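You operate a simulated robot arm through the tools that you are given. There is no shell and no other tool. Be economical: measure what you need, move in short steps, check, and stop when the job is done.

Carry out the task below with a simulated robot arm. There is one attempt and no reset: what you move stays moved.

## Task
Crimp the lug with the blue sleeve at its printed size.
Fine: carriage out again, lug back in its place in the lug tray.
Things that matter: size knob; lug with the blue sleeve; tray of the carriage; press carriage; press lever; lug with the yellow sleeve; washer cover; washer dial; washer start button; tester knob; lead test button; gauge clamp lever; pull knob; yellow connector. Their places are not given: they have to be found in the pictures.

Only the result counts: the job must be done as asked and must still hold three seconds after the hand-in. Knocking over, shifting, dropping, spilling or breaking anything else fails it.

## Robot
A 7-joint arm with a two-finger parallel gripper, fixed in place. Base frame: the origin is at the foot of the arm, x ahead of it, y to its left, z up. Readings come in cm, rad, newtons and seconds.
With the tool pointing down near the work surface it reaches from about 24 to 68 cm from the base axis. Its first joint turns from -1.152 to 1.152 rad. Payload 2.4 kg.
The tool frame sits at the grasp point between the pads (the TCP): z along the fingers, y along the line on which they close. The tips reach 3 cm beyond it. The gripper opens to 9.4 cm. The fingers are 2.8 cm wide and 1 cm thick; the gripper's body (5 by 9.6 cm) begins 5.5 cm behind the TCP.
Orientation is told as [roll, pitch, yaw] about the base's x, y, z axes, in that order, counted from this pose: with the fingers straight down and closing along the base's y, the tool's x points along the base's -x, its y along +y and its z along -z.

## Interface
- The arm moves only by the tool play_rows. Its arguments are lists of equal length, an entry for each row: "grip": the gripper command, from -1 (fully open) to 1 (shut), values between in proportion; "xyz": the shift along the base's x, y, z in cm, a list of three; "turn": the turn, a rotation vector about the base's x, y, z in rad, a list of three. In form: {"grip": [grip, ...], "xyz": [[x, y, z], ...], "turn": [[ax, ay, az], ...]}. A call has 1 to 20 rows; each row is the pose to reach, as a shift and turn from the pose commanded when the call began. A row lasts 0.2 s, in which the tool goes at most 5 cm and 0.15 rad; a call with a longer step from one row to the next is refused whole, and so is a gripper value outside its range. Where a pose cannot be reached the arm comes as near as it can. A force on the tool above 50 N (or 10 N above the force at the start of the call, whichever is more), or a blocked arm, ends the call early, and 0.2 s more pass. The fingers move at their own pace (about 15.3 cm/s each) and stop on an object; they squeeze with about 33 N. The grip force told is the motor's: it shows also when the fingers shut on nothing. Time passes only in rows, and 0.2 s behind the last, so rows that repeat a pose let the fingers close. The reply holds the time, the measured pose of the TCP, the force on the tool along the base axes, the opening and the grip force, in the units named above and with some noise.
- Cameras (640 x 400 px; columns grow to the right, rows downward): "scene" is fixed at [5.64, 49.86, 146.32]; the picture's right is [-0.50, -0.86, 0.00], its down [-0.41, 0.24, -0.88] and it looks along [0.76, -0.44, -0.48] (base axes); focal length 251 px, centre (320, 200). "wrist" rides on the gripper at [-3.7, 0, -5.8] in the tool frame; the picture's right is [0.00, -1.00, 0.00], its down [0.97, 0.00, -0.24] and it looks along [0.24, 0.00, 0.97] (tool axes); focal length 218 px, centre (320, 200).
- grab_frame(camera): a new picture of that camera. It takes no simulated time.
- probe_pixels(camera, pixels): for up to 12 pixels [column, row] of the newest picture of that camera ("zoom" is the newest enlarged one), the place [x, y, z] in the base frame of the surface seen there, good to about 0.3 cm, but the place of the scene camera against the robot may be out by one fixed shift of up to 1.2 cm in any direction. It takes no simulated time.
- zoom(camera, box): a new picture of the part [left, top, right, bottom] of that camera's present view, enlarged. It takes no simulated time.
- sign_off(): hands the job in; it is judged then, once.

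Work in short steps. Measure before you move; look again where a grasp or a placing could have gone wrong, and mend it. You have 80 turns and 46 pictures in all, those below and enlarged ones among them. Open the gripper and draw the arm clear of the work before you hand the job in, unless the task says otherwise; then end with one line.

The tools are called after "Emit:" by a JSON object that holds its "api" and its "payload". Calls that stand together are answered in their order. play_rows: Moves the arm, as the interface text tells. Its arguments: {"type":"object","properties":{"grip":{"type":"array","items":{"type":"number"}},"xyz":{"type":"array","items":{"type":"array","items":{"type":"number"}}},"turn":{"type":"array","items":{"type":"array","items":{"type":"number"}}}},"required":["grip","xyz","turn"]} The other tools are called the same way: grab_frame (camera) takes a picture; probe_pixels (camera, pixels) gives the place of the surface under pixels of a picture; zoom (camera, box) takes an enlarged picture of a part of a camera's view; sign_off () hands the job in.

At the start:

```text
time_s: 0.0
position: [28.23, 17.49, 131.34]
orientation: [0.0, 0.0, 0.001]
wrist_force: [-1.2, 0.2, 0.0]
grip_width: 9.39
grasp_force: 0.0
```

scene: 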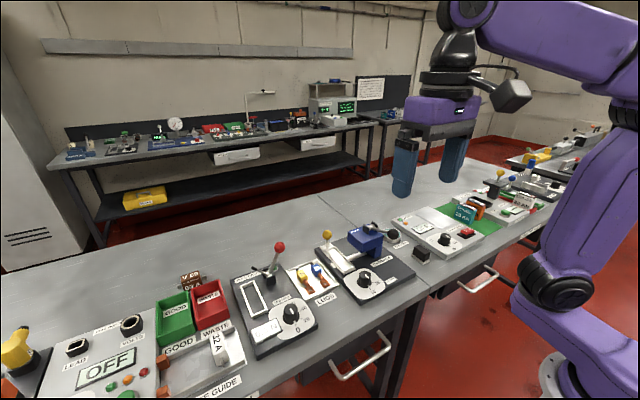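
wrist: 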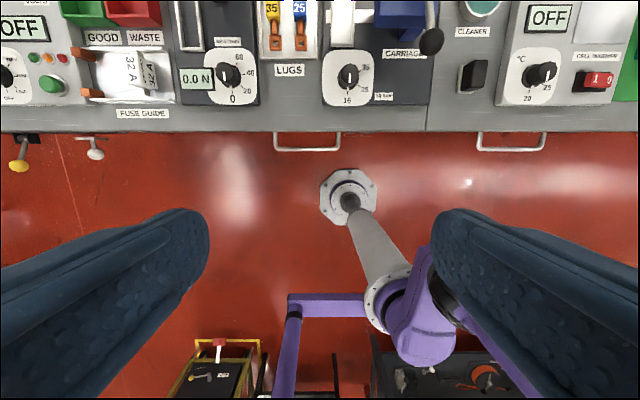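

The lugs show at wrist (270,25) and (300,25), and the press with its knob at (348,75). I'll zoom on these from both cameras.

Emit:
{"api": "zoom", "payload": {"camera": "scene", "box": [220, 210, 440, 348]}}

Emit:
{"api": "zoom", "payload": {"camera": "wrist", "box": [240, 0, 460, 137]}}

```text
2.90 times, centred on (330, 279) of scene
```

zoom: 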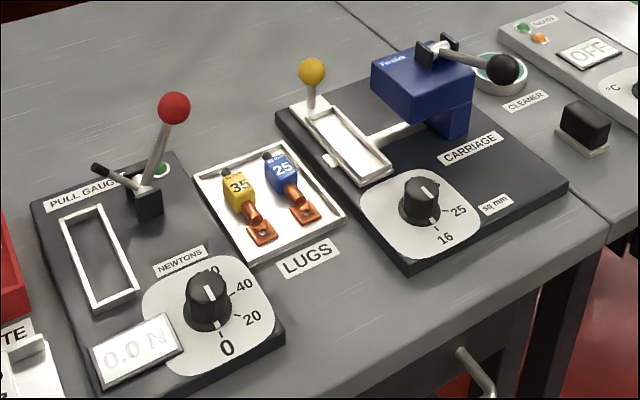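

```text
2.91 times, centred on (350, 68) of wrist
```

zoom: 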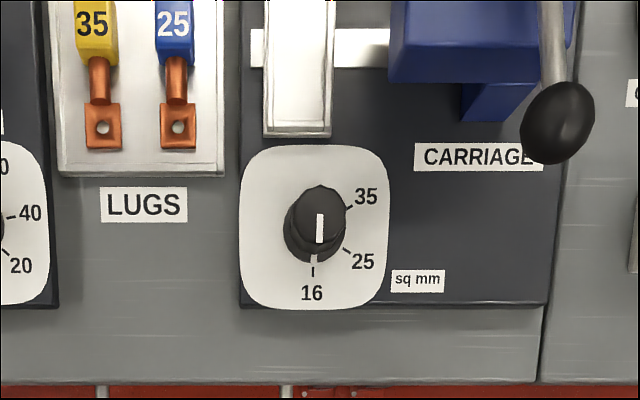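

Now I'll probe the key points in the last wrist zoom and in the scene zoom region.

Emit:
{"api": "probe_pixels", "payload": {"camera": "zoom", "pixels": [[320, 215], [313, 265], [97, 25], [175, 25], [178, 130], [100, 130], [298, 60], [275, 45], [370, 50], [430, 40], [555, 120], [480, 110]]}}

Emit:
{"api": "zoom", "payload": {"camera": "scene", "box": [310, 210, 430, 285]}}

```text
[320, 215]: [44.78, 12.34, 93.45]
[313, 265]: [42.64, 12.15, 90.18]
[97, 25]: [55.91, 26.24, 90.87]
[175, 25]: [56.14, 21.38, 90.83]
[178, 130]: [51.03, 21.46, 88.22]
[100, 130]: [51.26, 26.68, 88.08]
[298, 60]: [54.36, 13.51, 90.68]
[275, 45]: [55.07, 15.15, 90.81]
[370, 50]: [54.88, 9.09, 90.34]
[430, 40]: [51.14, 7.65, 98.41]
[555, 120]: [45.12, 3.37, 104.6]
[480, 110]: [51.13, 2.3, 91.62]
```

```text
5.33 times, centred on (370, 248) of scene
```

zoom: 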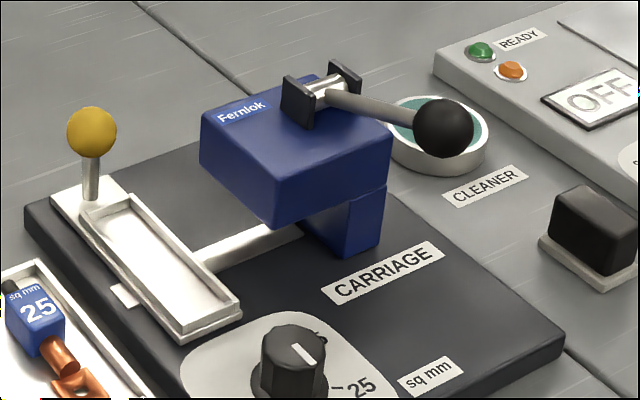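

The press is clear: tray with a yellow knob post, rail along -y into the blue press, lever with a black ball. I'll move above it for a closer look.

Emit:
{"api": "play_rows", "payload": {"grip": [-1, -1, -1, -1, -1, -1, -1], "xyz": [[4, 0, -1], [8, -1, -2], [12, -2, -4], [16, -2, -6], [20, -3, -8], [22, -3, -9], [22, -3, -9]], "turn": [[0, 0, 0], [0, 0, 0], [0, 0, 0], [0, 0, 0], [0, 0, 0], [0, 0, 0], [0, 0, 0]]}}

Emit:
{"api": "grab_frame", "payload": {"camera": "wrist"}}

```text
time_s: 1.6
position: [50.31, 14.78, 122.43]
orientation: [0.0, 0.0, 0.0]
wrist_force: [-0.5, 0.7, 0.0]
grip_width: 9.41
grasp_force: 0.1
```

```text
40 pictures are left
```

wrist: 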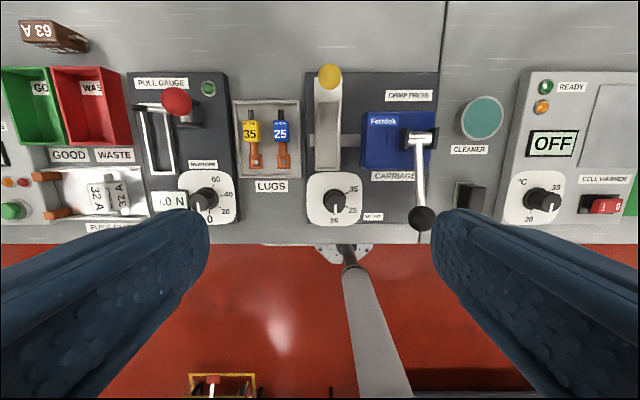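

Emit:
{"api": "zoom", "payload": {"camera": "wrist", "box": [230, 55, 454, 235]}}

```text
2.22 times, centred on (342, 145) of wrist
```

zoom: 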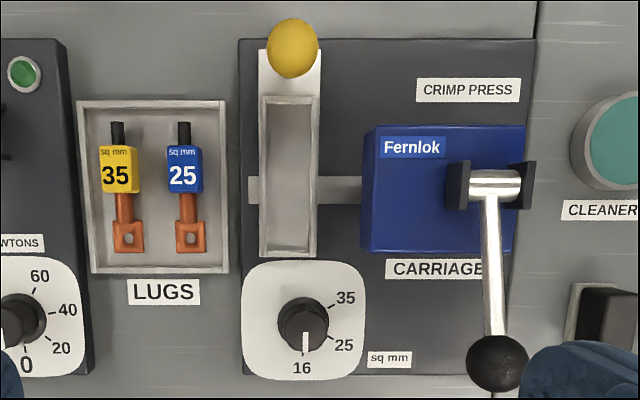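

The knob points at 16 (white line at zoom (305,342)). I'll measure the knob, lugs, tray, post and lever here.

Emit:
{"api": "probe_pixels", "payload": {"camera": "zoom", "pixels": [[305, 325], [283, 325], [185, 165], [184, 130], [190, 240], [188, 207], [291, 45], [289, 250], [288, 180], [288, 102], [495, 360], [494, 185]]}}

Emit:
{"api": "probe_pixels", "payload": {"camera": "zoom", "pixels": [[170, 165], [201, 165], [258, 180], [264, 180], [315, 180], [345, 190], [380, 190], [302, 368], [345, 345], [345, 299], [490, 280], [140, 190]]}}

```text
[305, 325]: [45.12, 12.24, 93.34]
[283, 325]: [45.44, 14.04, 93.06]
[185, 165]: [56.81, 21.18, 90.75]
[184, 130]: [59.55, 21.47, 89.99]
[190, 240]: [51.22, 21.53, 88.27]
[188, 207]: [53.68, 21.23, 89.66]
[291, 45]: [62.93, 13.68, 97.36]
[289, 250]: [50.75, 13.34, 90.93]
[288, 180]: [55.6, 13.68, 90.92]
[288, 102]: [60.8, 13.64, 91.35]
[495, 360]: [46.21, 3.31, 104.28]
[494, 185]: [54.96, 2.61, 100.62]
```

```text
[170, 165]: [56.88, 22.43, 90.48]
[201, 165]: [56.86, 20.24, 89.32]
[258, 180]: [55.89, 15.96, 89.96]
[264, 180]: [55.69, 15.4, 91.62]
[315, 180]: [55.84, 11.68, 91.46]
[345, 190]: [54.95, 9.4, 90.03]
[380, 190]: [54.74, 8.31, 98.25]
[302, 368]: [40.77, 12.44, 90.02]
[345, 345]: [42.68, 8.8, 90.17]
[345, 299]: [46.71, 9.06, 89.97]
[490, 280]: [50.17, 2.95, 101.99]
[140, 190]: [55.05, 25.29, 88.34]
```

Knob is at about (45, 12.3) with 60° between marks, so 16→25 is +60° about z. I'll pre-turn by −30°, narrow the fingers and hover above it to check centring.

Emit:
{"api": "play_rows", "payload": {"grip": [-0.2, -0.2, -0.2, -0.2, -0.2, -0.2, -0.2], "xyz": [[-2, -1, -4], [-4, -2, -8], [-5.3, -2.5, -12], [-5.3, -2.5, -16], [-5.3, -2.5, -19], [-5.3, -2.5, -21], [-5.3, -2.5, -21]], "turn": [[0, 0, -0.13], [0, 0, -0.26], [0, 0, -0.39], [0, 0, -0.5], [0, 0, -0.5], [0, 0, -0.5], [0, 0, -0.5]]}}

Emit:
{"api": "grab_frame", "payload": {"camera": "wrist"}}

```text
time_s: 3.2
position: [44.87, 12.06, 101.21]
orientation: [0.0, -0.001, -0.502]
wrist_force: [0.7, -0.5, 0.0]
grip_width: 5.67
grasp_force: 0.1
```

```text
38 pictures are left
```

wrist: 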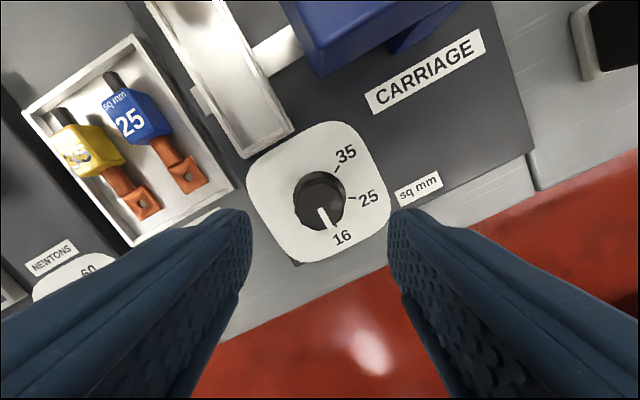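

The knob is at wrist (320,200). I'll probe its top and edges.

Emit:
{"api": "probe_pixels", "payload": {"camera": "wrist", "pixels": [[318, 205], [298, 200], [341, 207], [325, 222], [315, 188], [346, 197], [333, 232], [352, 198], [336, 170]]}}

Emit:
{"api": "zoom", "payload": {"camera": "wrist", "box": [256, 150, 384, 230]}}

```text
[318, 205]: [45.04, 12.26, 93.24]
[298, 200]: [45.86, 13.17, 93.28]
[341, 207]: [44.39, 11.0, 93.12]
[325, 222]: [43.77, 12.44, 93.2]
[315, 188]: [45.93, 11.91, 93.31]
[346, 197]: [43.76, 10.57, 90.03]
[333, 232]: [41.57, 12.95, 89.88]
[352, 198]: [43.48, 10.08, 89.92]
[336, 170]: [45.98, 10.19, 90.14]
```

```text
5.00 times, centred on (320, 190) of wrist
```

zoom: 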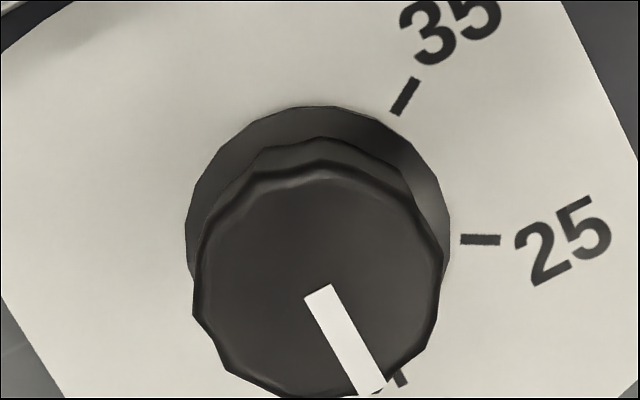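

I'll probe the ticks for the exact angle.

Emit:
{"api": "probe_pixels", "payload": {"camera": "zoom", "pixels": [[480, 240], [405, 97], [403, 380], [318, 283], [318, 290], [370, 390]]}}

```text
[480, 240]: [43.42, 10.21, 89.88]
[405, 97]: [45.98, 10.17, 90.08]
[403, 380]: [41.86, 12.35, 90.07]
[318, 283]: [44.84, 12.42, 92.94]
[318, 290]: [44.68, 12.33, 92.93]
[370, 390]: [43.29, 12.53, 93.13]
```

Centre (44.7, 12.35), ticks 60° apart, pointer at 16. Descend around the knob and close.

Emit:
{"api": "play_rows", "payload": {"grip": [-0.2, -0.2, -0.2, -0.2, 1, 1, 1], "xyz": [[-0.12, 0.27, -2.5], [-0.12, 0.27, -5], [-0.12, 0.27, -7.2], [-0.12, 0.27, -7.2], [-0.12, 0.27, -7.2], [-0.12, 0.27, -7.2], [-0.12, 0.27, -7.2]], "turn": [[0, 0, 0], [0, 0, 0], [0, 0, 0], [0, 0, 0], [0, 0, 0], [0, 0, 0], [0, 0, 0]]}}

```text
time_s: 4.8
position: [44.67, 12.08, 93.95]
orientation: [-0.003, 0.001, -0.501]
wrist_force: [-7.6, -13.2, -1.3]
grip_width: 3.33
grasp_force: 44.8
```

Knob gripped (3.33 cm); side force says the centre is ~0.25 cm further back along the closing line. I'll correct that and turn +60°.

Emit:
{"api": "play_rows", "payload": {"grip": [1, 1, 1, 1, 1, 1, 1, 1, 1, 1], "xyz": [[-0.12, -0.22, 0], [-0.12, -0.22, 0], [-0.12, -0.22, 0], [-0.12, -0.22, 0], [-0.12, -0.22, 0], [-0.12, -0.22, 0], [-0.12, -0.22, 0], [-0.12, -0.22, 0], [-0.12, -0.22, 0], [-0.12, -0.22, 0]], "turn": [[0, 0, 0], [0, 0, 0.13], [0, 0, 0.26], [0, 0, 0.39], [0, 0, 0.52], [0, 0, 0.65], [0, 0, 0.78], [0, 0, 0.91], [0, 0, 1.04], [0, 0, 1.05]]}}

```text
time_s: 7.0
position: [44.84, 12.2, 94.07]
orientation: [0.0, 0.001, 0.552]
wrist_force: [4.9, -4.0, -22.4]
grip_width: 3.28
grasp_force: 44.9
```

Turned. Release, rise and look.

Emit:
{"api": "play_rows", "payload": {"grip": [-0.2, -0.2, -0.2, -0.2, -0.2], "xyz": [[0, 0, 0], [0, 0, 0], [0, 0, 3], [0, 0, 7], [0, 0, 8]], "turn": [[0, 0, 0], [0, 0, 0], [0, 0, 0], [0, 0, 0], [0, 0, 0]]}}

Emit:
{"api": "grab_frame", "payload": {"camera": "wrist"}}

```text
time_s: 8.2
position: [44.86, 12.16, 102.25]
orientation: [0.002, -0.001, 0.55]
wrist_force: [0.3, 0.2, -0.3]
grip_width: 5.63
grasp_force: 0.1
```

```text
36 pictures are left
```

wrist: 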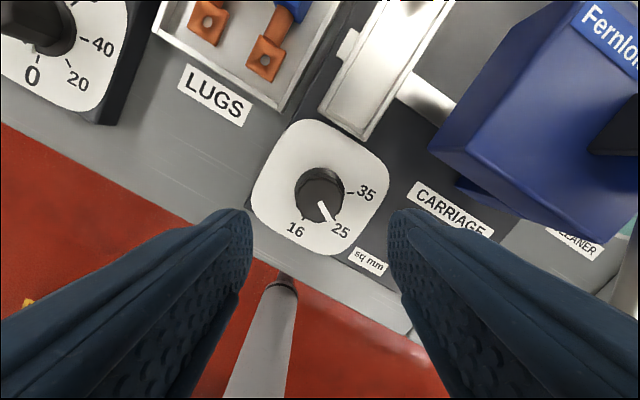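

Emit:
{"api": "zoom", "payload": {"camera": "wrist", "box": [256, 160, 384, 240]}}

```text
5.00 times, centred on (320, 200) of wrist
```

zoom: 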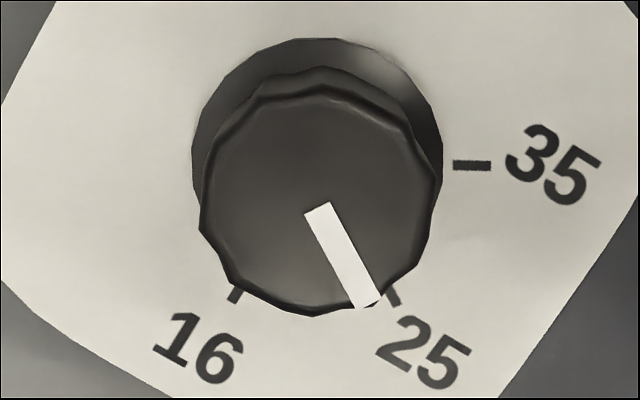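

Pointer sits at 25 just as it did at 16. Next, raise and move above the blue lug with yaw back to 0, hand narrowed, and look.

Emit:
{"api": "play_rows", "payload": {"grip": [-0.2, -0.2, -0.2, -0.2, -0.2, -0.2], "xyz": [[2, 1.5, 1], [4.5, 3.5, 1], [7, 5.5, 1], [9.5, 7.5, 0], [10.5, 9.1, -1], [10.5, 9.1, -1]], "turn": [[0, 0, -0.14], [0, 0, -0.28], [0, 0, -0.42], [0, 0, -0.55], [0, 0, -0.55], [0, 0, -0.55]]}}

Emit:
{"api": "grab_frame", "payload": {"camera": "wrist"}}

```text
time_s: 9.6
position: [55.36, 21.28, 101.22]
orientation: [0.0, 0.001, -0.003]
wrist_force: [0.6, 0.5, -0.4]
grip_width: 5.63
grasp_force: 0.1
```

```text
34 pictures are left
```

wrist: 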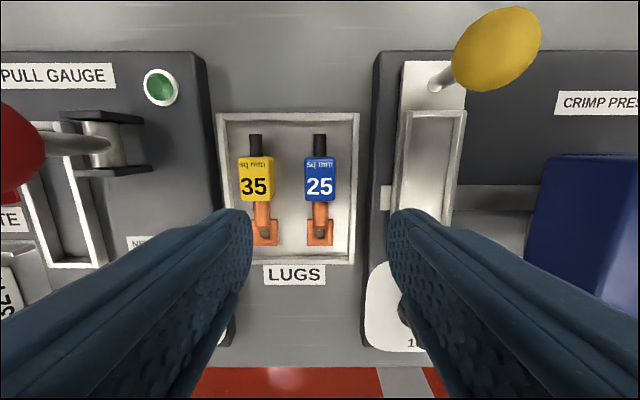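

Emit:
{"api": "probe_pixels", "payload": {"camera": "wrist", "pixels": [[306, 180], [320, 170], [334, 180], [320, 198], [319, 140], [352, 180], [357, 180], [345, 180], [320, 210], [320, 242], [273, 180], [496, 45]]}}

Emit:
{"api": "zoom", "payload": {"camera": "wrist", "box": [208, 100, 400, 220]}}

```text
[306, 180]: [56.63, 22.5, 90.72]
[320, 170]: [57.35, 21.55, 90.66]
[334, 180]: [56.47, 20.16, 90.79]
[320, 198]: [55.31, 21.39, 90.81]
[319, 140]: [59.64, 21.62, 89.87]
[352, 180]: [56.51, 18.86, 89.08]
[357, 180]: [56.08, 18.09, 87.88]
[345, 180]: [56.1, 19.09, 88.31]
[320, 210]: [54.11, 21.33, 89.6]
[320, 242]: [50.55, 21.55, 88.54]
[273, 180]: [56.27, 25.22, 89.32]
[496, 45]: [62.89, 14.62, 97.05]
```

```text
3.33 times, centred on (304, 160) of wrist
```

zoom: 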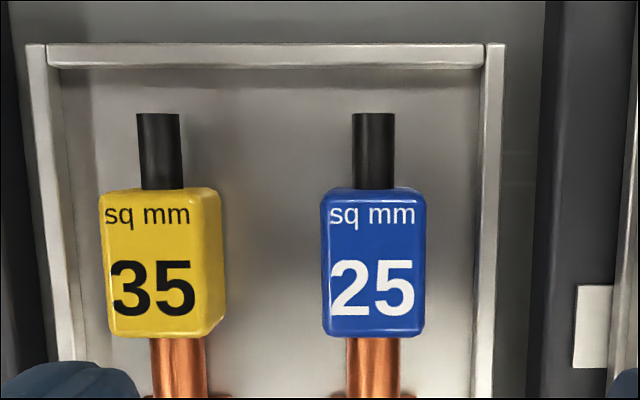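

Sleeve centre (56.65, 21.35), top z 90.75, rim z 89.1. Descend with tips at 89.4 (above the rim) and close.

Emit:
{"api": "play_rows", "payload": {"grip": [0.19, 0.19, 0.19, 0.19, 0.19, 1, 1, 1], "xyz": [[1.3, 0.05, 0], [1.3, 0.05, -3], [1.3, 0.05, -6], [1.3, 0.05, -8.8], [1.3, 0.05, -8.8], [1.3, 0.05, -8.8], [1.3, 0.05, -8.8], [1.3, 0.05, -8.8]], "turn": [[0, 0, 0], [0, 0, 0], [0, 0, 0], [0, 0, 0], [0, 0, 0], [0, 0, 0], [0, 0, 0], [0, 0, 0]]}}

```text
time_s: 11.4
position: [56.53, 21.24, 92.31]
orientation: [0.0, 0.0, 0.001]
wrist_force: [-0.5, -0.5, 0.4]
grip_width: 2.32
grasp_force: 33.0
```

Grasped at 2.32 cm. Lift and move over the carriage tray, then look.

Emit:
{"api": "play_rows", "payload": {"grip": [1, 1, 1, 1, 1, 1], "xyz": [[0, 0, 2], [0, 0, 5.5], [0, -2, 7], [0, -5, 7], [0, -7.6, 7], [0, -7.6, 7]], "turn": [[0, 0, 0], [0, 0, 0], [0, 0, 0], [0, 0, 0], [0, 0, 0], [0, 0, 0]]}}

Emit:
{"api": "grab_frame", "payload": {"camera": "wrist"}}

Emit:
{"api": "zoom", "payload": {"camera": "scene", "box": [280, 200, 440, 300]}}

```text
time_s: 12.8
position: [56.68, 13.57, 99.39]
orientation: [0.001, 0.001, 0.001]
wrist_force: [-0.5, -0.4, -0.1]
grip_width: 2.29
grasp_force: 32.6
```

```text
32 pictures are left
```

wrist: 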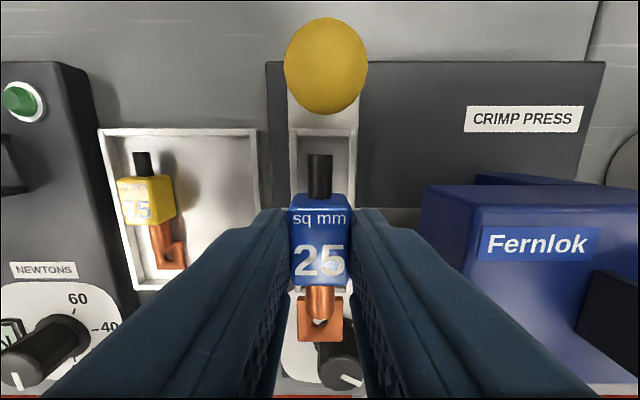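

```text
4.00 times, centred on (360, 250) of scene
```

zoom: 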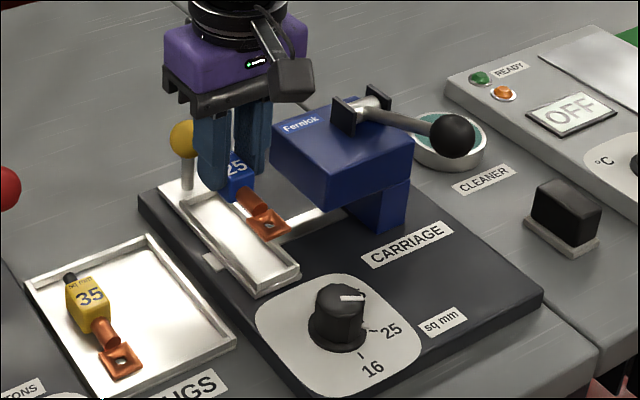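

I need relative lengths: probing the lug's ends and tray rims in this wrist view and the scene zoom.

Emit:
{"api": "probe_pixels", "payload": {"camera": "wrist", "pixels": [[320, 157], [320, 338], [320, 300], [320, 250], [308, 240], [335, 240], [325, 131], [325, 140], [293, 150], [354, 150], [300, 150], [347, 150]]}}

Emit:
{"api": "probe_pixels", "payload": {"camera": "zoom", "pixels": [[262, 293], [299, 275], [278, 280], [274, 238], [265, 215], [250, 275], [245, 260], [165, 192], [120, 378], [70, 278], [210, 262], [222, 245]]}}

```text
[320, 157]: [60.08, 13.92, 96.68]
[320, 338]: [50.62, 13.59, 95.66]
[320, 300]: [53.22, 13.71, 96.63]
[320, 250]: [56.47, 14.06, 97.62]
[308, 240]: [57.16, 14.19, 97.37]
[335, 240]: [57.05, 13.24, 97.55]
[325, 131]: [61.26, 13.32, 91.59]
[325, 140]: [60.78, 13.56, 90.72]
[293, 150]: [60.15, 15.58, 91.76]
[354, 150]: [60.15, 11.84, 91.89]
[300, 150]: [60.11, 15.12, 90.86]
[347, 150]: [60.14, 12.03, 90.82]
```

```text
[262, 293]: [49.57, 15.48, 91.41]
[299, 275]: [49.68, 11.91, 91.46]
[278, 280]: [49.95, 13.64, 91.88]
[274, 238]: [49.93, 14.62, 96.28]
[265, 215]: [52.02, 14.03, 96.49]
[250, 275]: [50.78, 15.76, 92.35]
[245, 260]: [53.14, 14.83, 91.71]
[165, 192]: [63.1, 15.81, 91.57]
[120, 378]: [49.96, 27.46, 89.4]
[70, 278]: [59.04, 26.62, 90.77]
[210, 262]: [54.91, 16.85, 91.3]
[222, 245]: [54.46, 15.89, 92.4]
```

The lug (x 50.3–60.4) fits the tray (inner ~50.1–60.9, centre y ≈13.6). Lower to just at the floor (TCP z ≈ 95) and check force.

Emit:
{"api": "play_rows", "payload": {"grip": [1, 1, 1, 1, 1, 1], "xyz": [[0.1, 0.05, -1], [0.1, 0.05, -2.5], [0.1, 0.05, -3.7], [0.1, 0.05, -4.2], [0.1, 0.05, -4.5], [0.1, 0.05, -4.5]], "turn": [[0, 0, 0], [0, 0, 0], [0, 0, 0], [0, 0, 0], [0, 0, 0], [0, 0, 0]]}}

Emit:
{"api": "zoom", "payload": {"camera": "scene", "box": [300, 215, 396, 275]}}

```text
time_s: 14.2
position: [56.78, 13.93, 94.78]
orientation: [0.002, -0.003, -0.001]
wrist_force: [7.2, 0.1, 13.7]
grip_width: 2.33
grasp_force: 32.9
```

```text
6.67 times, centred on (348, 245) of scene
```

zoom: 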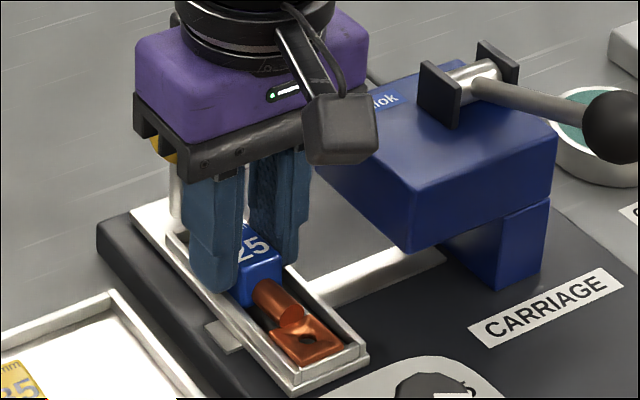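

Contact force 13.7 N shows the lug on the tray floor, and the view shows it inside. Release slightly and rise.

Emit:
{"api": "play_rows", "payload": {"grip": [0.3, 0.3, 0.3, 0.3, 0.3, 0.3, 0.3], "xyz": [[0, 0, 0.1], [0, 0, 0.1], [0, 0, 0.1], [0, 0, 3], [0, 0, 6], [-2, 0, 9], [-2, 0, 9]], "turn": [[0, 0, 0], [0, 0, 0], [0, 0, 0], [0, 0, 0], [0, 0, 0], [0, 0, 0], [0, 0, 0]]}}

Emit:
{"api": "grab_frame", "payload": {"camera": "wrist"}}

Emit:
{"api": "zoom", "payload": {"camera": "scene", "box": [290, 215, 418, 295]}}

```text
time_s: 15.8
position: [54.56, 13.78, 103.62]
orientation: [-0.002, 0.001, 0.001]
wrist_force: [0.4, -0.3, -0.3]
grip_width: 3.26
grasp_force: 0.0
```

```text
29 pictures are left
```

wrist: 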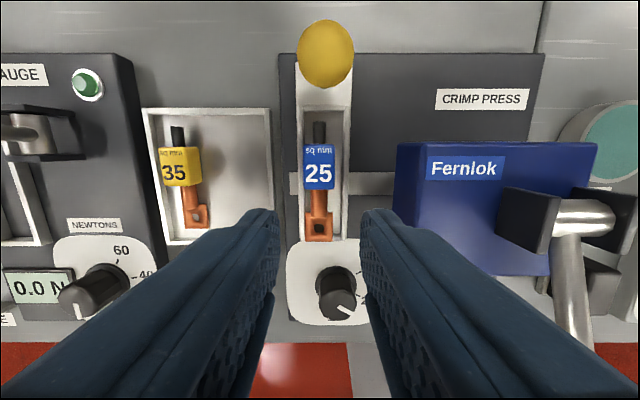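

```text
5.00 times, centred on (354, 255) of scene
```

zoom: 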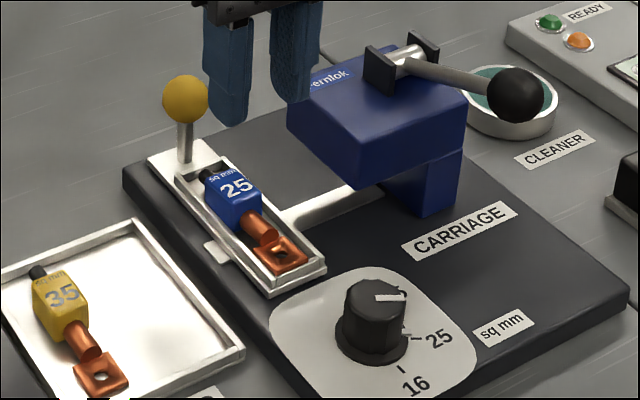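

Lug sits well in the tray. Now locate the carriage's yellow handle.

Emit:
{"api": "probe_pixels", "payload": {"camera": "wrist", "pixels": [[325, 53], [299, 53], [352, 53], [325, 22], [325, 82], [301, 75], [349, 75], [320, 170], [397, 165], [590, 150]]}}

Emit:
{"api": "probe_pixels", "payload": {"camera": "zoom", "pixels": [[185, 100], [186, 145], [185, 80], [466, 100], [365, 150], [290, 115], [465, 165], [430, 170], [368, 185], [515, 95]]}}

```text
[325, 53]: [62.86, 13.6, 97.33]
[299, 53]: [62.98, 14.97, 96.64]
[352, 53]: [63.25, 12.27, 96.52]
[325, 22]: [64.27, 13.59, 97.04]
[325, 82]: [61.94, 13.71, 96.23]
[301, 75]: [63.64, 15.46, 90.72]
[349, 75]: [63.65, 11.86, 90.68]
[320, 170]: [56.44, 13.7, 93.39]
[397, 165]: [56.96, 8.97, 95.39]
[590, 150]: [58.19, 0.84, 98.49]
```

```text
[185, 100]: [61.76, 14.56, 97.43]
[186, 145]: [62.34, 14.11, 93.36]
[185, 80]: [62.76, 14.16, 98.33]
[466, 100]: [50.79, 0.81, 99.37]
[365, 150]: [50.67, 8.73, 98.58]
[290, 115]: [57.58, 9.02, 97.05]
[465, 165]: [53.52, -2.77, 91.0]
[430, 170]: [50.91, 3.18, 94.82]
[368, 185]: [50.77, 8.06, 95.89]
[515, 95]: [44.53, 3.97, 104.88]
```

Ball handle centre ≈ (63.0, 13.6, 96.4). Move above, straddle and close.

Emit:
{"api": "play_rows", "payload": {"grip": [0, 0, 0, 0, 0, 0, 1, 1, 1], "xyz": [[4, -0.1, 0.5], [8.4, -0.1, 0.5], [8.4, -0.1, -2], [8.4, -0.1, -5], [8.4, -0.1, -7.2], [8.4, -0.1, -7.2], [8.4, -0.1, -7.2], [8.4, -0.1, -7.2], [8.4, -0.1, -7.2]], "turn": [[0, 0, 0], [0, 0, 0], [0, 0, 0], [0, 0, 0], [0, 0, 0], [0, 0, 0], [0, 0, 0], [0, 0, 0], [0, 0, 0]]}}

```text
time_s: 17.8
position: [63.14, 13.5, 96.49]
orientation: [-0.002, 0.003, -0.001]
wrist_force: [-1.3, -7.4, -3.2]
grip_width: 3.15
grasp_force: 45.7
```

Handle gripped. Slide the carriage -y gently until it stops.

Emit:
{"api": "play_rows", "payload": {"grip": [1, 1, 1, 1, 1, 1, 1, 1, 1, 1], "xyz": [[0, -0.7, 0], [0, -1.4, 0], [0, -2.1, 0], [0, -2.8, 0], [0, -3.5, 0], [0, -4.2, 0], [0, -4.9, 0], [0, -5.6, 0], [0, -6.2, 0], [0, -6.2, 0]], "turn": [[0, 0, 0], [0, 0, 0], [0, 0, 0], [0, 0, 0], [0, 0, 0], [0, 0, 0], [0, 0, 0], [0, 0, 0], [0, 0, 0], [0, 0, 0]]}}

Emit:
{"api": "zoom", "payload": {"camera": "scene", "box": [310, 205, 438, 285]}}

```text
time_s: 20.0
position: [63.03, 7.4, 96.54]
orientation: [0.0, -0.003, 0.0]
wrist_force: [15.4, -0.9, -9.2]
grip_width: 3.15
grasp_force: 44.7
```

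```text
5.00 times, centred on (374, 245) of scene
```

zoom: 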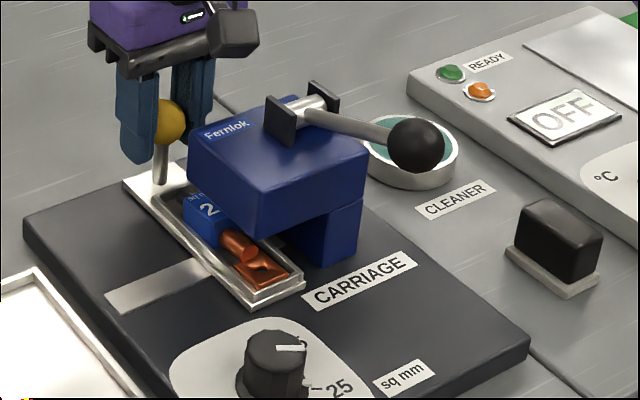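

Carriage slides well; the tray is entering under the head. Continue.

Emit:
{"api": "play_rows", "payload": {"grip": [1, 1, 1, 1, 1, 1], "xyz": [[-0.1, -0.5, 0], [-0.1, -1, 0], [-0.1, -1.5, 0], [-0.1, -2, 0], [-0.1, -2.5, 0], [-0.1, -2.5, 0]], "turn": [[0, 0, 0], [0, 0, 0], [0, 0, 0], [0, 0, 0], [0, 0, 0], [0, 0, 0]]}}

Emit:
{"api": "zoom", "payload": {"camera": "scene", "box": [310, 205, 438, 285]}}

```text
time_s: 21.4
position: [63.0, 6.42, 96.55]
orientation: [0.012, -0.007, 0.015]
wrist_force: [22.9, 42.1, -2.9]
grip_width: 3.13
grasp_force: 45.3
```

```text
5.00 times, centred on (374, 245) of scene
```

zoom: 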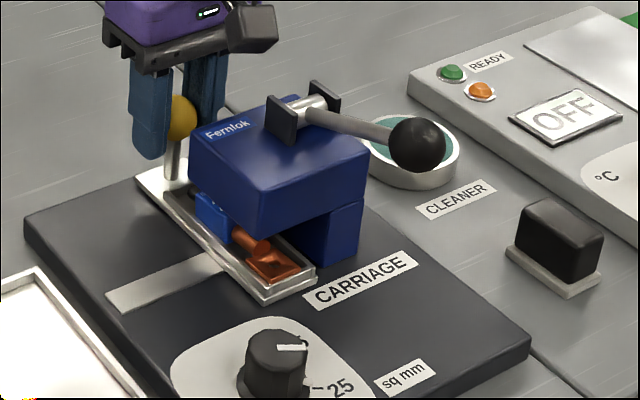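

Hard stop at y≈6.4 (42 N). Relax the push, open and rise.

Emit:
{"api": "play_rows", "payload": {"grip": [1, 1, 0, 0, 0, 0, 0, 0], "xyz": [[0, 0.6, 0], [0, 1.0, 0], [0, 1.0, 0], [0, 1.0, 0], [0, 1.0, 3], [0, 1.0, 7], [0, 1.0, 11], [0, 1.0, 12]], "turn": [[0, 0, 0], [0, 0, 0], [0, 0, 0], [0, 0, 0], [0, 0, 0], [0, 0, 0], [0, 0, 0], [0, 0, 0]]}}

Emit:
{"api": "grab_frame", "payload": {"camera": "wrist"}}

```text
time_s: 23.2
position: [63.01, 6.12, 108.58]
orientation: [0.001, 0.0, 0.001]
wrist_force: [-0.1, 0.4, -0.9]
grip_width: 4.68
grasp_force: 0.0
```

```text
25 pictures are left
```

wrist: 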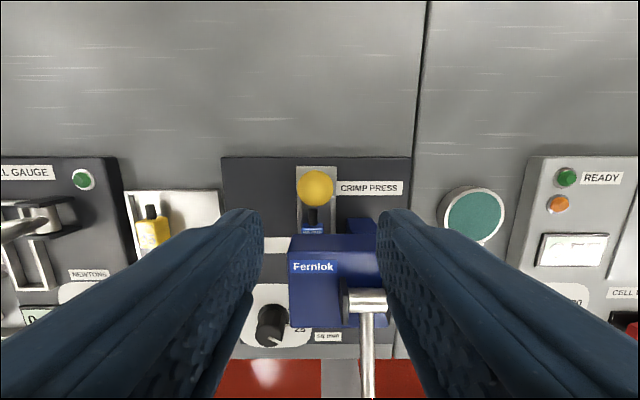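

Carriage seated. Now go up and back over the lever ball (~(45.7,3.3,104)) and look.

Emit:
{"api": "play_rows", "payload": {"grip": [-0.2, -0.2, -0.2, -0.2, -0.2, -0.2, -0.2], "xyz": [[-2, -0.5, 4], [-6, -1, 6], [-10, -2, 6], [-14, -2.5, 6], [-17.3, -2.8, 5], [-17.3, -2.8, 4], [-17.3, -2.8, 4]], "turn": [[0, 0, 0], [0, 0, 0], [0, 0, 0], [0, 0, 0], [0, 0, 0], [0, 0, 0], [0, 0, 0]]}}

Emit:
{"api": "grab_frame", "payload": {"camera": "wrist"}}

```text
time_s: 24.8
position: [45.43, 3.18, 112.64]
orientation: [-0.002, 0.001, -0.001]
wrist_force: [0.2, 0.3, -0.5]
grip_width: 5.61
grasp_force: 0.1
```

```text
24 pictures are left
```

wrist: 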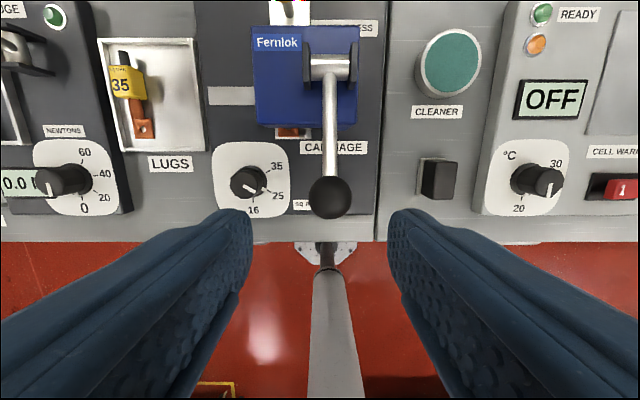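

Emit:
{"api": "probe_pixels", "payload": {"camera": "wrist", "pixels": [[330, 197], [312, 197], [349, 197], [330, 180], [330, 215], [330, 100], [331, 140], [331, 68]]}}

```text
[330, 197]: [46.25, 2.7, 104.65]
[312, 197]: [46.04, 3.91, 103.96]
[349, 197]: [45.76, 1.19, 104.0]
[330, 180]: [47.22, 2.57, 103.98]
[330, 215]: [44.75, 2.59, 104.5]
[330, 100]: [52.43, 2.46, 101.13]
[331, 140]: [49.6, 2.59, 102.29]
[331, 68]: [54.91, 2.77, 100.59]
```

Ball centre ≈ (45.6, 2.6, 103.4), pivot ≈ (55, 2.7, 100). Grip the ball.

Emit:
{"api": "play_rows", "payload": {"grip": [-0.1, -0.1, -0.1, -0.1, -0.1, 1, 1, 1], "xyz": [[0.2, -0.55, 0], [0.2, -0.55, -3], [0.2, -0.55, -6], [0.2, -0.55, -8.7], [0.2, -0.55, -8.7], [0.2, -0.55, -8.7], [0.2, -0.55, -8.7], [0.2, -0.55, -8.7]], "turn": [[0, 0, 0], [0, 0, 0], [0, 0, 0], [0, 0, 0], [0, 0, 0], [0, 0, 0], [0, 0, 0], [0, 0, 0]]}}

```text
time_s: 26.6
position: [45.8, 2.57, 103.85]
orientation: [-0.002, 0.001, -0.002]
wrist_force: [3.1, -13.4, -6.6]
grip_width: 3.13
grasp_force: 45.0
```

Ball gripped (3.13 cm). Follow the arc down in steps.

Emit:
{"api": "play_rows", "payload": {"grip": [1, 1, 1, 1, 1, 1, 1, 1], "xyz": [[-0.25, 0, -0.85], [-0.45, 0, -1.7], [-0.57, 0, -2.55], [-0.6, 0, -3.4], [-0.57, 0, -4.3], [-0.45, 0, -5.15], [-0.25, 0, -6], [0, 0, -6.85]], "turn": [[0, 0, 0], [0, 0, 0], [0, 0, 0], [0, 0, 0], [0, 0, 0], [0, 0, 0], [0, 0, 0], [0, 0, 0]]}}

Emit:
{"api": "zoom", "payload": {"camera": "scene", "box": [310, 205, 438, 285]}}

```text
time_s: 28.4
position: [45.58, 2.51, 96.86]
orientation: [0.001, 0.009, -0.001]
wrist_force: [-25.7, -16.8, 9.2]
grip_width: 3.16
grasp_force: 45.0
```

```text
5.00 times, centred on (374, 245) of scene
```

zoom: 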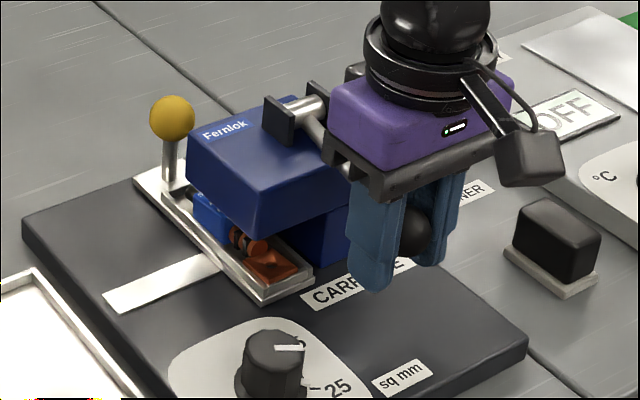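

The barrel shows bands already. Continue a bit further along the arc to find the end stop.

Emit:
{"api": "play_rows", "payload": {"grip": [1, 1, 1, 1, 1, 1], "xyz": [[-0.3, 0, -0.4], [-0.2, 0, -1.0], [0, 0, -1.5], [0.2, 0, -2.0], [0.4, 0, -2.5], [0.6, 0, -2.9]], "turn": [[0, 0, 0], [0, 0, 0], [0, 0, 0], [0, 0, 0], [0, 0, 0], [0, 0, 0]]}}

```text
time_s: 28.9
position: [45.54, 2.55, 96.7]
orientation: [-0.002, -0.001, 0.001]
wrist_force: [-9.4, -4.0, 15.5]
grip_width: 3.13
grasp_force: 45.5
stopped in row 2: the force on the tool passed its limit (the readings are from after the stop); the commanded pose is now the measured one
```

End stop reached at z≈96.7. Now bring the lever back up along the arc.

Emit:
{"api": "play_rows", "payload": {"grip": [1, 1, 1, 1, 1, 1, 1, 1, 1], "xyz": [[-0.25, 0, 0.85], [-0.45, 0, 1.7], [-0.55, 0, 2.6], [-0.58, 0, 3.45], [-0.5, 0, 4.3], [-0.35, 0, 5.15], [-0.15, 0, 6], [0.15, 0, 6.9], [0.15, 0, 6.9]], "turn": [[0, 0, 0], [0, 0, 0], [0, 0, 0], [0, 0, 0], [0, 0, 0], [0, 0, 0], [0, 0, 0], [0, 0, 0], [0, 0, 0]]}}

```text
time_s: 30.9
position: [45.55, 2.52, 103.29]
orientation: [-0.003, 0.006, -0.002]
wrist_force: [-1.0, -20.4, -40.0]
grip_width: 3.12
grasp_force: 45.4
```

Upper stop felt (−40 N). Relax, release and rise clear.

Emit:
{"api": "play_rows", "payload": {"grip": [1, -0.1, -0.1, -0.1, -0.1, -0.1, -0.1], "xyz": [[0, 0, -0.25], [0, 0, -0.25], [0, 0, -0.25], [0, 0, 3], [0, 0, 7], [0, 0, 10], [0, 0, 10]], "turn": [[0, 0, 0], [0, 0, 0], [0, 0, 0], [0, 0, 0], [0, 0, 0], [0, 0, 0], [0, 0, 0]]}}

Emit:
{"api": "zoom", "payload": {"camera": "scene", "box": [310, 205, 438, 285]}}

```text
time_s: 32.5
position: [45.82, 2.52, 113.64]
orientation: [-0.002, 0.0, -0.001]
wrist_force: [-0.4, -0.3, -0.3]
grip_width: 5.18
grasp_force: 0.0
```

```text
5.00 times, centred on (374, 245) of scene
```

zoom: 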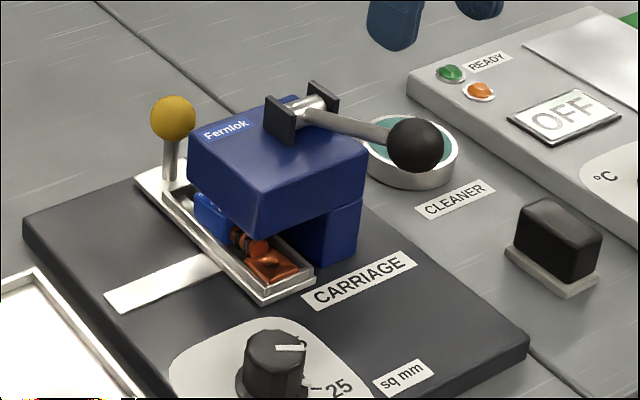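

Lever up, lug crimped. Go back above the carriage handle at (63, 6.35) and grip it.

Emit:
{"api": "play_rows", "payload": {"grip": [0, 0, 0, 0, 0, 0, 0, 0, 0, 0, 1, 1, 1], "xyz": [[4, 0.9, 0.5], [8, 1.9, 0.5], [12, 2.9, 0], [16, 3.8, -2], [17.2, 3.8, -5], [17.2, 3.8, -8], [17.2, 3.8, -11], [17.2, 3.8, -14], [17.2, 3.8, -17.2], [17.2, 3.8, -17.2], [17.2, 3.8, -17.2], [17.2, 3.8, -17.2], [17.2, 3.8, -17.2]], "turn": [[0, 0, 0], [0, 0, 0], [0, 0, 0], [0, 0, 0], [0, 0, 0], [0, 0, 0], [0, 0, 0], [0, 0, 0], [0, 0, 0], [0, 0, 0], [0, 0, 0], [0, 0, 0], [0, 0, 0]]}}

```text
time_s: 35.3
position: [62.92, 6.65, 96.3]
orientation: [0.0, -0.003, 0.0]
wrist_force: [0.0, 7.6, -8.2]
grip_width: 3.2
grasp_force: 44.9
```

Gripped. Slide the carriage out (+y, ~7 cm to the original 13.5).

Emit:
{"api": "play_rows", "payload": {"grip": [1, 1, 1, 1, 1, 1, 1, 1, 1, 1, 1, 1], "xyz": [[0, 0.7, 0], [0, 1.4, 0], [0, 2.1, 0], [0, 2.8, 0], [0, 3.5, 0], [0, 4.2, 0], [0, 4.9, 0], [0, 5.6, 0], [0, 6.2, 0], [0, 6.7, 0], [0, 7.2, 0], [0, 7.2, 0]], "turn": [[0, 0, 0], [0, 0, 0], [0, 0, 0], [0, 0, 0], [0, 0, 0], [0, 0, 0], [0, 0, 0], [0, 0, 0], [0, 0, 0], [0, 0, 0], [0, 0, 0], [0, 0, 0]]}}

```text
time_s: 37.9
position: [62.96, 13.46, 96.4]
orientation: [-0.001, -0.001, -0.002]
wrist_force: [-12.9, -4.2, -1.8]
grip_width: 3.19
grasp_force: 45.5
```

Near the original place; nudge to the end stop, relax, then release and rise with a look.

Emit:
{"api": "play_rows", "payload": {"grip": [1, 1, 1, 1, 0, 0, 0, 0, 0, 0], "xyz": [[0, 0.3, 0], [0, 0.5, 0], [0, 0.5, 0], [0, 0.2, 0], [0, 0.2, 0], [0, 0.2, 0], [0, 0.2, 3], [-3, 0.2, 6.5], [-7, 0.2, 8], [-7, 0.2, 8]], "turn": [[0, 0, 0], [0, 0, 0], [0, 0, 0], [0, 0, 0], [0, 0, 0], [0, 0, 0], [0, 0, 0], [0, 0, 0], [0, 0, 0], [0, 0, 0]]}}

Emit:
{"api": "grab_frame", "payload": {"camera": "wrist"}}

Emit:
{"api": "zoom", "payload": {"camera": "scene", "box": [290, 215, 418, 295]}}

```text
time_s: 40.1
position: [55.81, 13.87, 104.2]
orientation: [0.0, -0.002, -0.002]
wrist_force: [0.0, -0.5, 0.0]
grip_width: 4.68
grasp_force: 0.0
```

```text
21 pictures are left
```

wrist: 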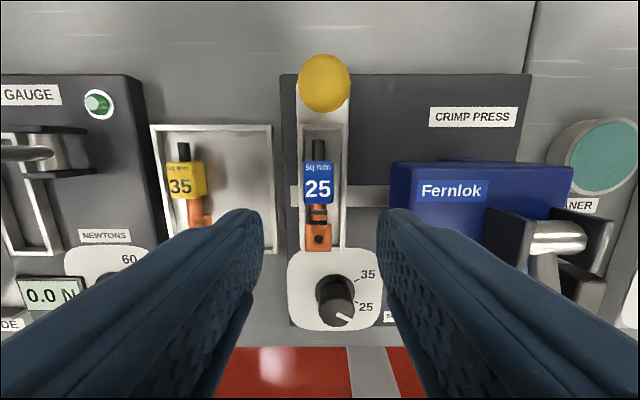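

```text
5.00 times, centred on (354, 255) of scene
```

zoom: 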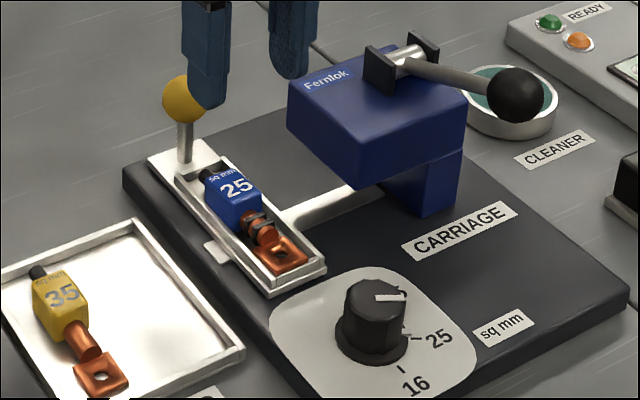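

Carriage out, lug crimped with bands. Measure the lug's present place.

Emit:
{"api": "probe_pixels", "payload": {"camera": "wrist", "pixels": [[319, 187], [306, 185], [332, 185], [319, 205], [319, 150], [319, 240], [185, 180], [343, 185]]}}

```text
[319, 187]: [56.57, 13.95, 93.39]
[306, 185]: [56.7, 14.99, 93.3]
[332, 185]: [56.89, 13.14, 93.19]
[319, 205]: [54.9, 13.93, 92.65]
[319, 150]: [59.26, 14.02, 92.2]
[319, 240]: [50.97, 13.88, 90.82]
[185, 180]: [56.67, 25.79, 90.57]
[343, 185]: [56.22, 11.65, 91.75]
```

Sleeve centre ≈ (56.65, 14.0), top 93.3. Descend and grip.

Emit:
{"api": "play_rows", "payload": {"grip": [0.2, 0.2, 0.2, 0.2, 0.2, 1, 1, 1], "xyz": [[0.85, 0.1, -1], [0.85, 0.1, -4], [0.85, 0.1, -7], [0.85, 0.1, -9.25], [0.85, 0.1, -9.25], [0.85, 0.1, -9.25], [0.85, 0.1, -9.25], [0.85, 0.1, -9.25]], "turn": [[0, 0, 0], [0, 0, 0], [0, 0, 0], [0, 0, 0], [0, 0, 0], [0, 0, 0], [0, 0, 0], [0, 0, 0]]}}

```text
time_s: 41.9
position: [56.79, 13.79, 95.21]
orientation: [0.0, -0.001, -0.001]
wrist_force: [-0.4, -0.4, 0.7]
grip_width: 2.31
grasp_force: 33.6
```

Lug held (2.31 cm). Lift and carry over its place at (56.6, 21.3), then check.

Emit:
{"api": "play_rows", "payload": {"grip": [1, 1, 1, 1, 1, 1], "xyz": [[0, 0, 2], [0, 0, 4.5], [0, 3, 4.5], [-0.05, 6, 4], [-0.1, 7.5, 3], [-0.1, 7.5, 3]], "turn": [[0, 0, 0], [0, 0, 0], [0, 0, 0], [0, 0, 0], [0, 0, 0], [0, 0, 0]]}}

Emit:
{"api": "grab_frame", "payload": {"camera": "wrist"}}

```text
time_s: 43.3
position: [56.82, 21.37, 98.06]
orientation: [0.0, -0.003, -0.003]
wrist_force: [0.3, 0.1, 0.2]
grip_width: 2.3
grasp_force: 33.6
```

```text
19 pictures are left
```

wrist: 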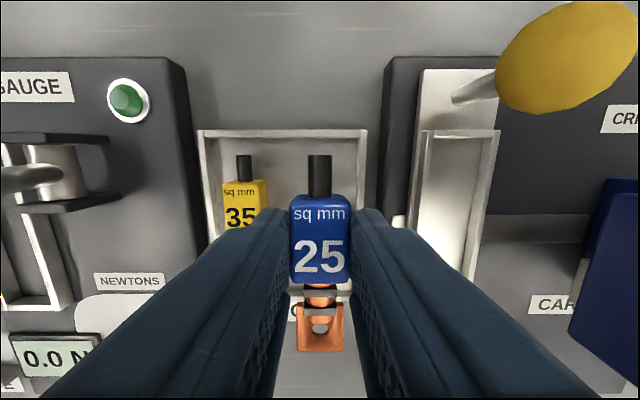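

Lug sits in the hand as before. Lower to the tray floor gently.

Emit:
{"api": "play_rows", "payload": {"grip": [1, 1, 1, 1, 1, 1], "xyz": [[-0.15, 0, -1.5], [-0.15, 0, -3.5], [-0.15, 0, -4.7], [-0.15, 0, -5.1], [-0.15, 0, -5.4], [-0.15, 0, -5.4]], "turn": [[0, 0, 0], [0, 0, 0], [0, 0, 0], [0, 0, 0], [0, 0, 0], [0, 0, 0]]}}

```text
time_s: 44.7
position: [56.55, 21.36, 92.64]
orientation: [0.0, -0.004, -0.003]
wrist_force: [0.1, -1.7, 3.4]
grip_width: 2.32
grasp_force: 33.1
```

Light contact (3.4 N). A touch lower, then release and rise straight.

Emit:
{"api": "play_rows", "payload": {"grip": [1, 1, 0.25, 0.25, 0.25, 0.25, 0.25, 0.25, 0.25], "xyz": [[0, 0, -0.1], [0, 0, -0.1], [0, 0, -0.1], [0, 0, -0.1], [0, 0, -0.1], [0, 0, 3], [0, 0, 7], [-2, 0, 11], [-2, 0, 12]], "turn": [[0, 0, 0], [0, 0, 0], [0, 0, 0], [0, 0, 0], [0, 0, 0], [0, 0, 0], [0, 0, 0], [0, 0, 0], [0, 0, 0]]}}

Emit:
{"api": "grab_frame", "payload": {"camera": "wrist"}}

Emit:
{"api": "zoom", "payload": {"camera": "scene", "box": [220, 210, 440, 348]}}

```text
time_s: 46.7
position: [54.59, 21.45, 104.51]
orientation: [0.0, -0.004, 0.001]
wrist_force: [-0.4, -0.4, 0.1]
grip_width: 3.53
grasp_force: 0.1
```

```text
18 pictures are left
```

wrist: 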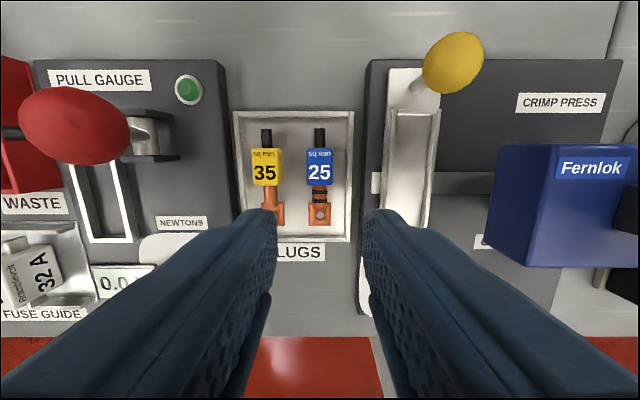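

```text
2.90 times, centred on (330, 279) of scene
```

zoom: 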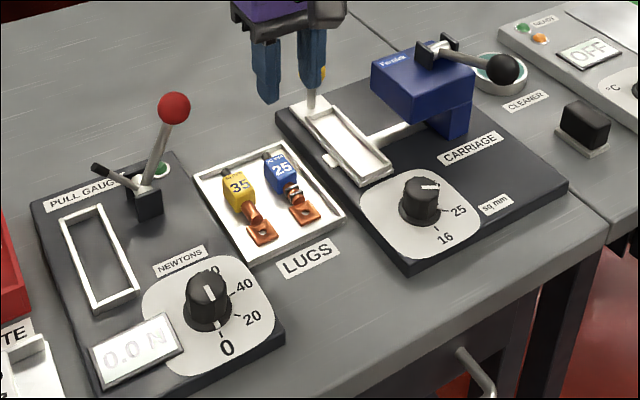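

Lug is back in its place beside the yellow one, carriage and lever as at the start. Draw the arm clear with the gripper open.

Emit:
{"api": "play_rows", "payload": {"grip": [-1, -1, -1, -1, -1, -1, -1], "xyz": [[0, 0, 4], [-4, -1, 7], [-8, -2, 11], [-12, -2, 15], [-16, -3, 19], [-20, -3, 22], [-20, -3, 22]], "turn": [[0, 0, 0], [0, 0, 0], [0, 0, 0], [0, 0, 0], [0, 0, 0], [0, 0, 0], [0, 0, 0]]}}

Emit:
{"api": "grab_frame", "payload": {"camera": "scene"}}

```text
refused: row 2 steps farther than a row can; nothing moved
```

```text
16 pictures are left
```

scene: 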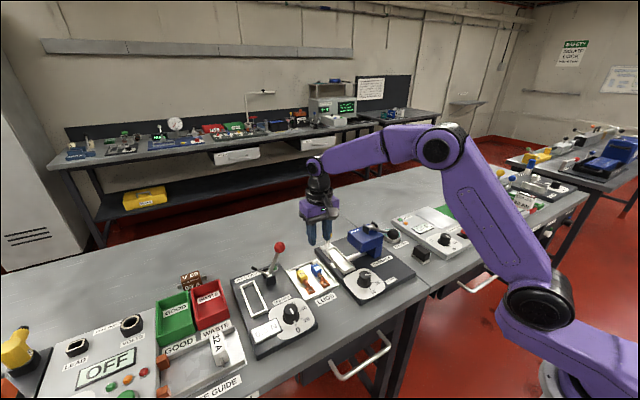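

The step was too long; I'll retry with shorter ones.

Emit:
{"api": "play_rows", "payload": {"grip": [-1, -1, -1, -1, -1, -1, -1, -1], "xyz": [[0, 0, 4], [-2, 0, 8], [-5, -1, 11], [-8, -1, 14], [-11, -2, 17], [-14, -2, 19], [-18, -3, 20], [-18, -3, 20]], "turn": [[0, 0, 0], [0, 0, 0], [0, 0, 0], [0, 0, 0], [0, 0, 0], [0, 0, 0], [0, 0, 0], [0, 0, 0]]}}

Emit:
{"api": "zoom", "payload": {"camera": "scene", "box": [220, 210, 440, 348]}}

```text
time_s: 48.5
position: [36.83, 18.48, 124.75]
orientation: [-0.001, -0.002, 0.0]
wrist_force: [0.0, 0.4, -0.3]
grip_width: 9.41
grasp_force: 0.0
```

```text
2.90 times, centred on (330, 279) of scene
```

zoom: 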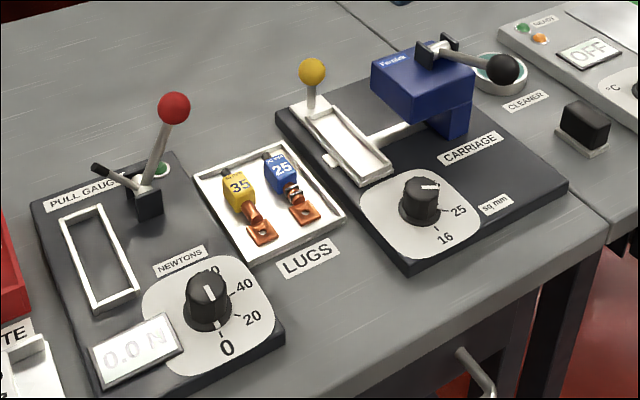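

All matches the wanted end state, and the arm is clear; handing in.

Emit:
{"api": "sign_off", "payload": {}}

```text
The job is handed in.
```

The blue-sleeved lug was crimped at its printed size, 25, and is back in its place in the lug tray, with the carriage out, the lever up, and the arm clear with its gripper open.
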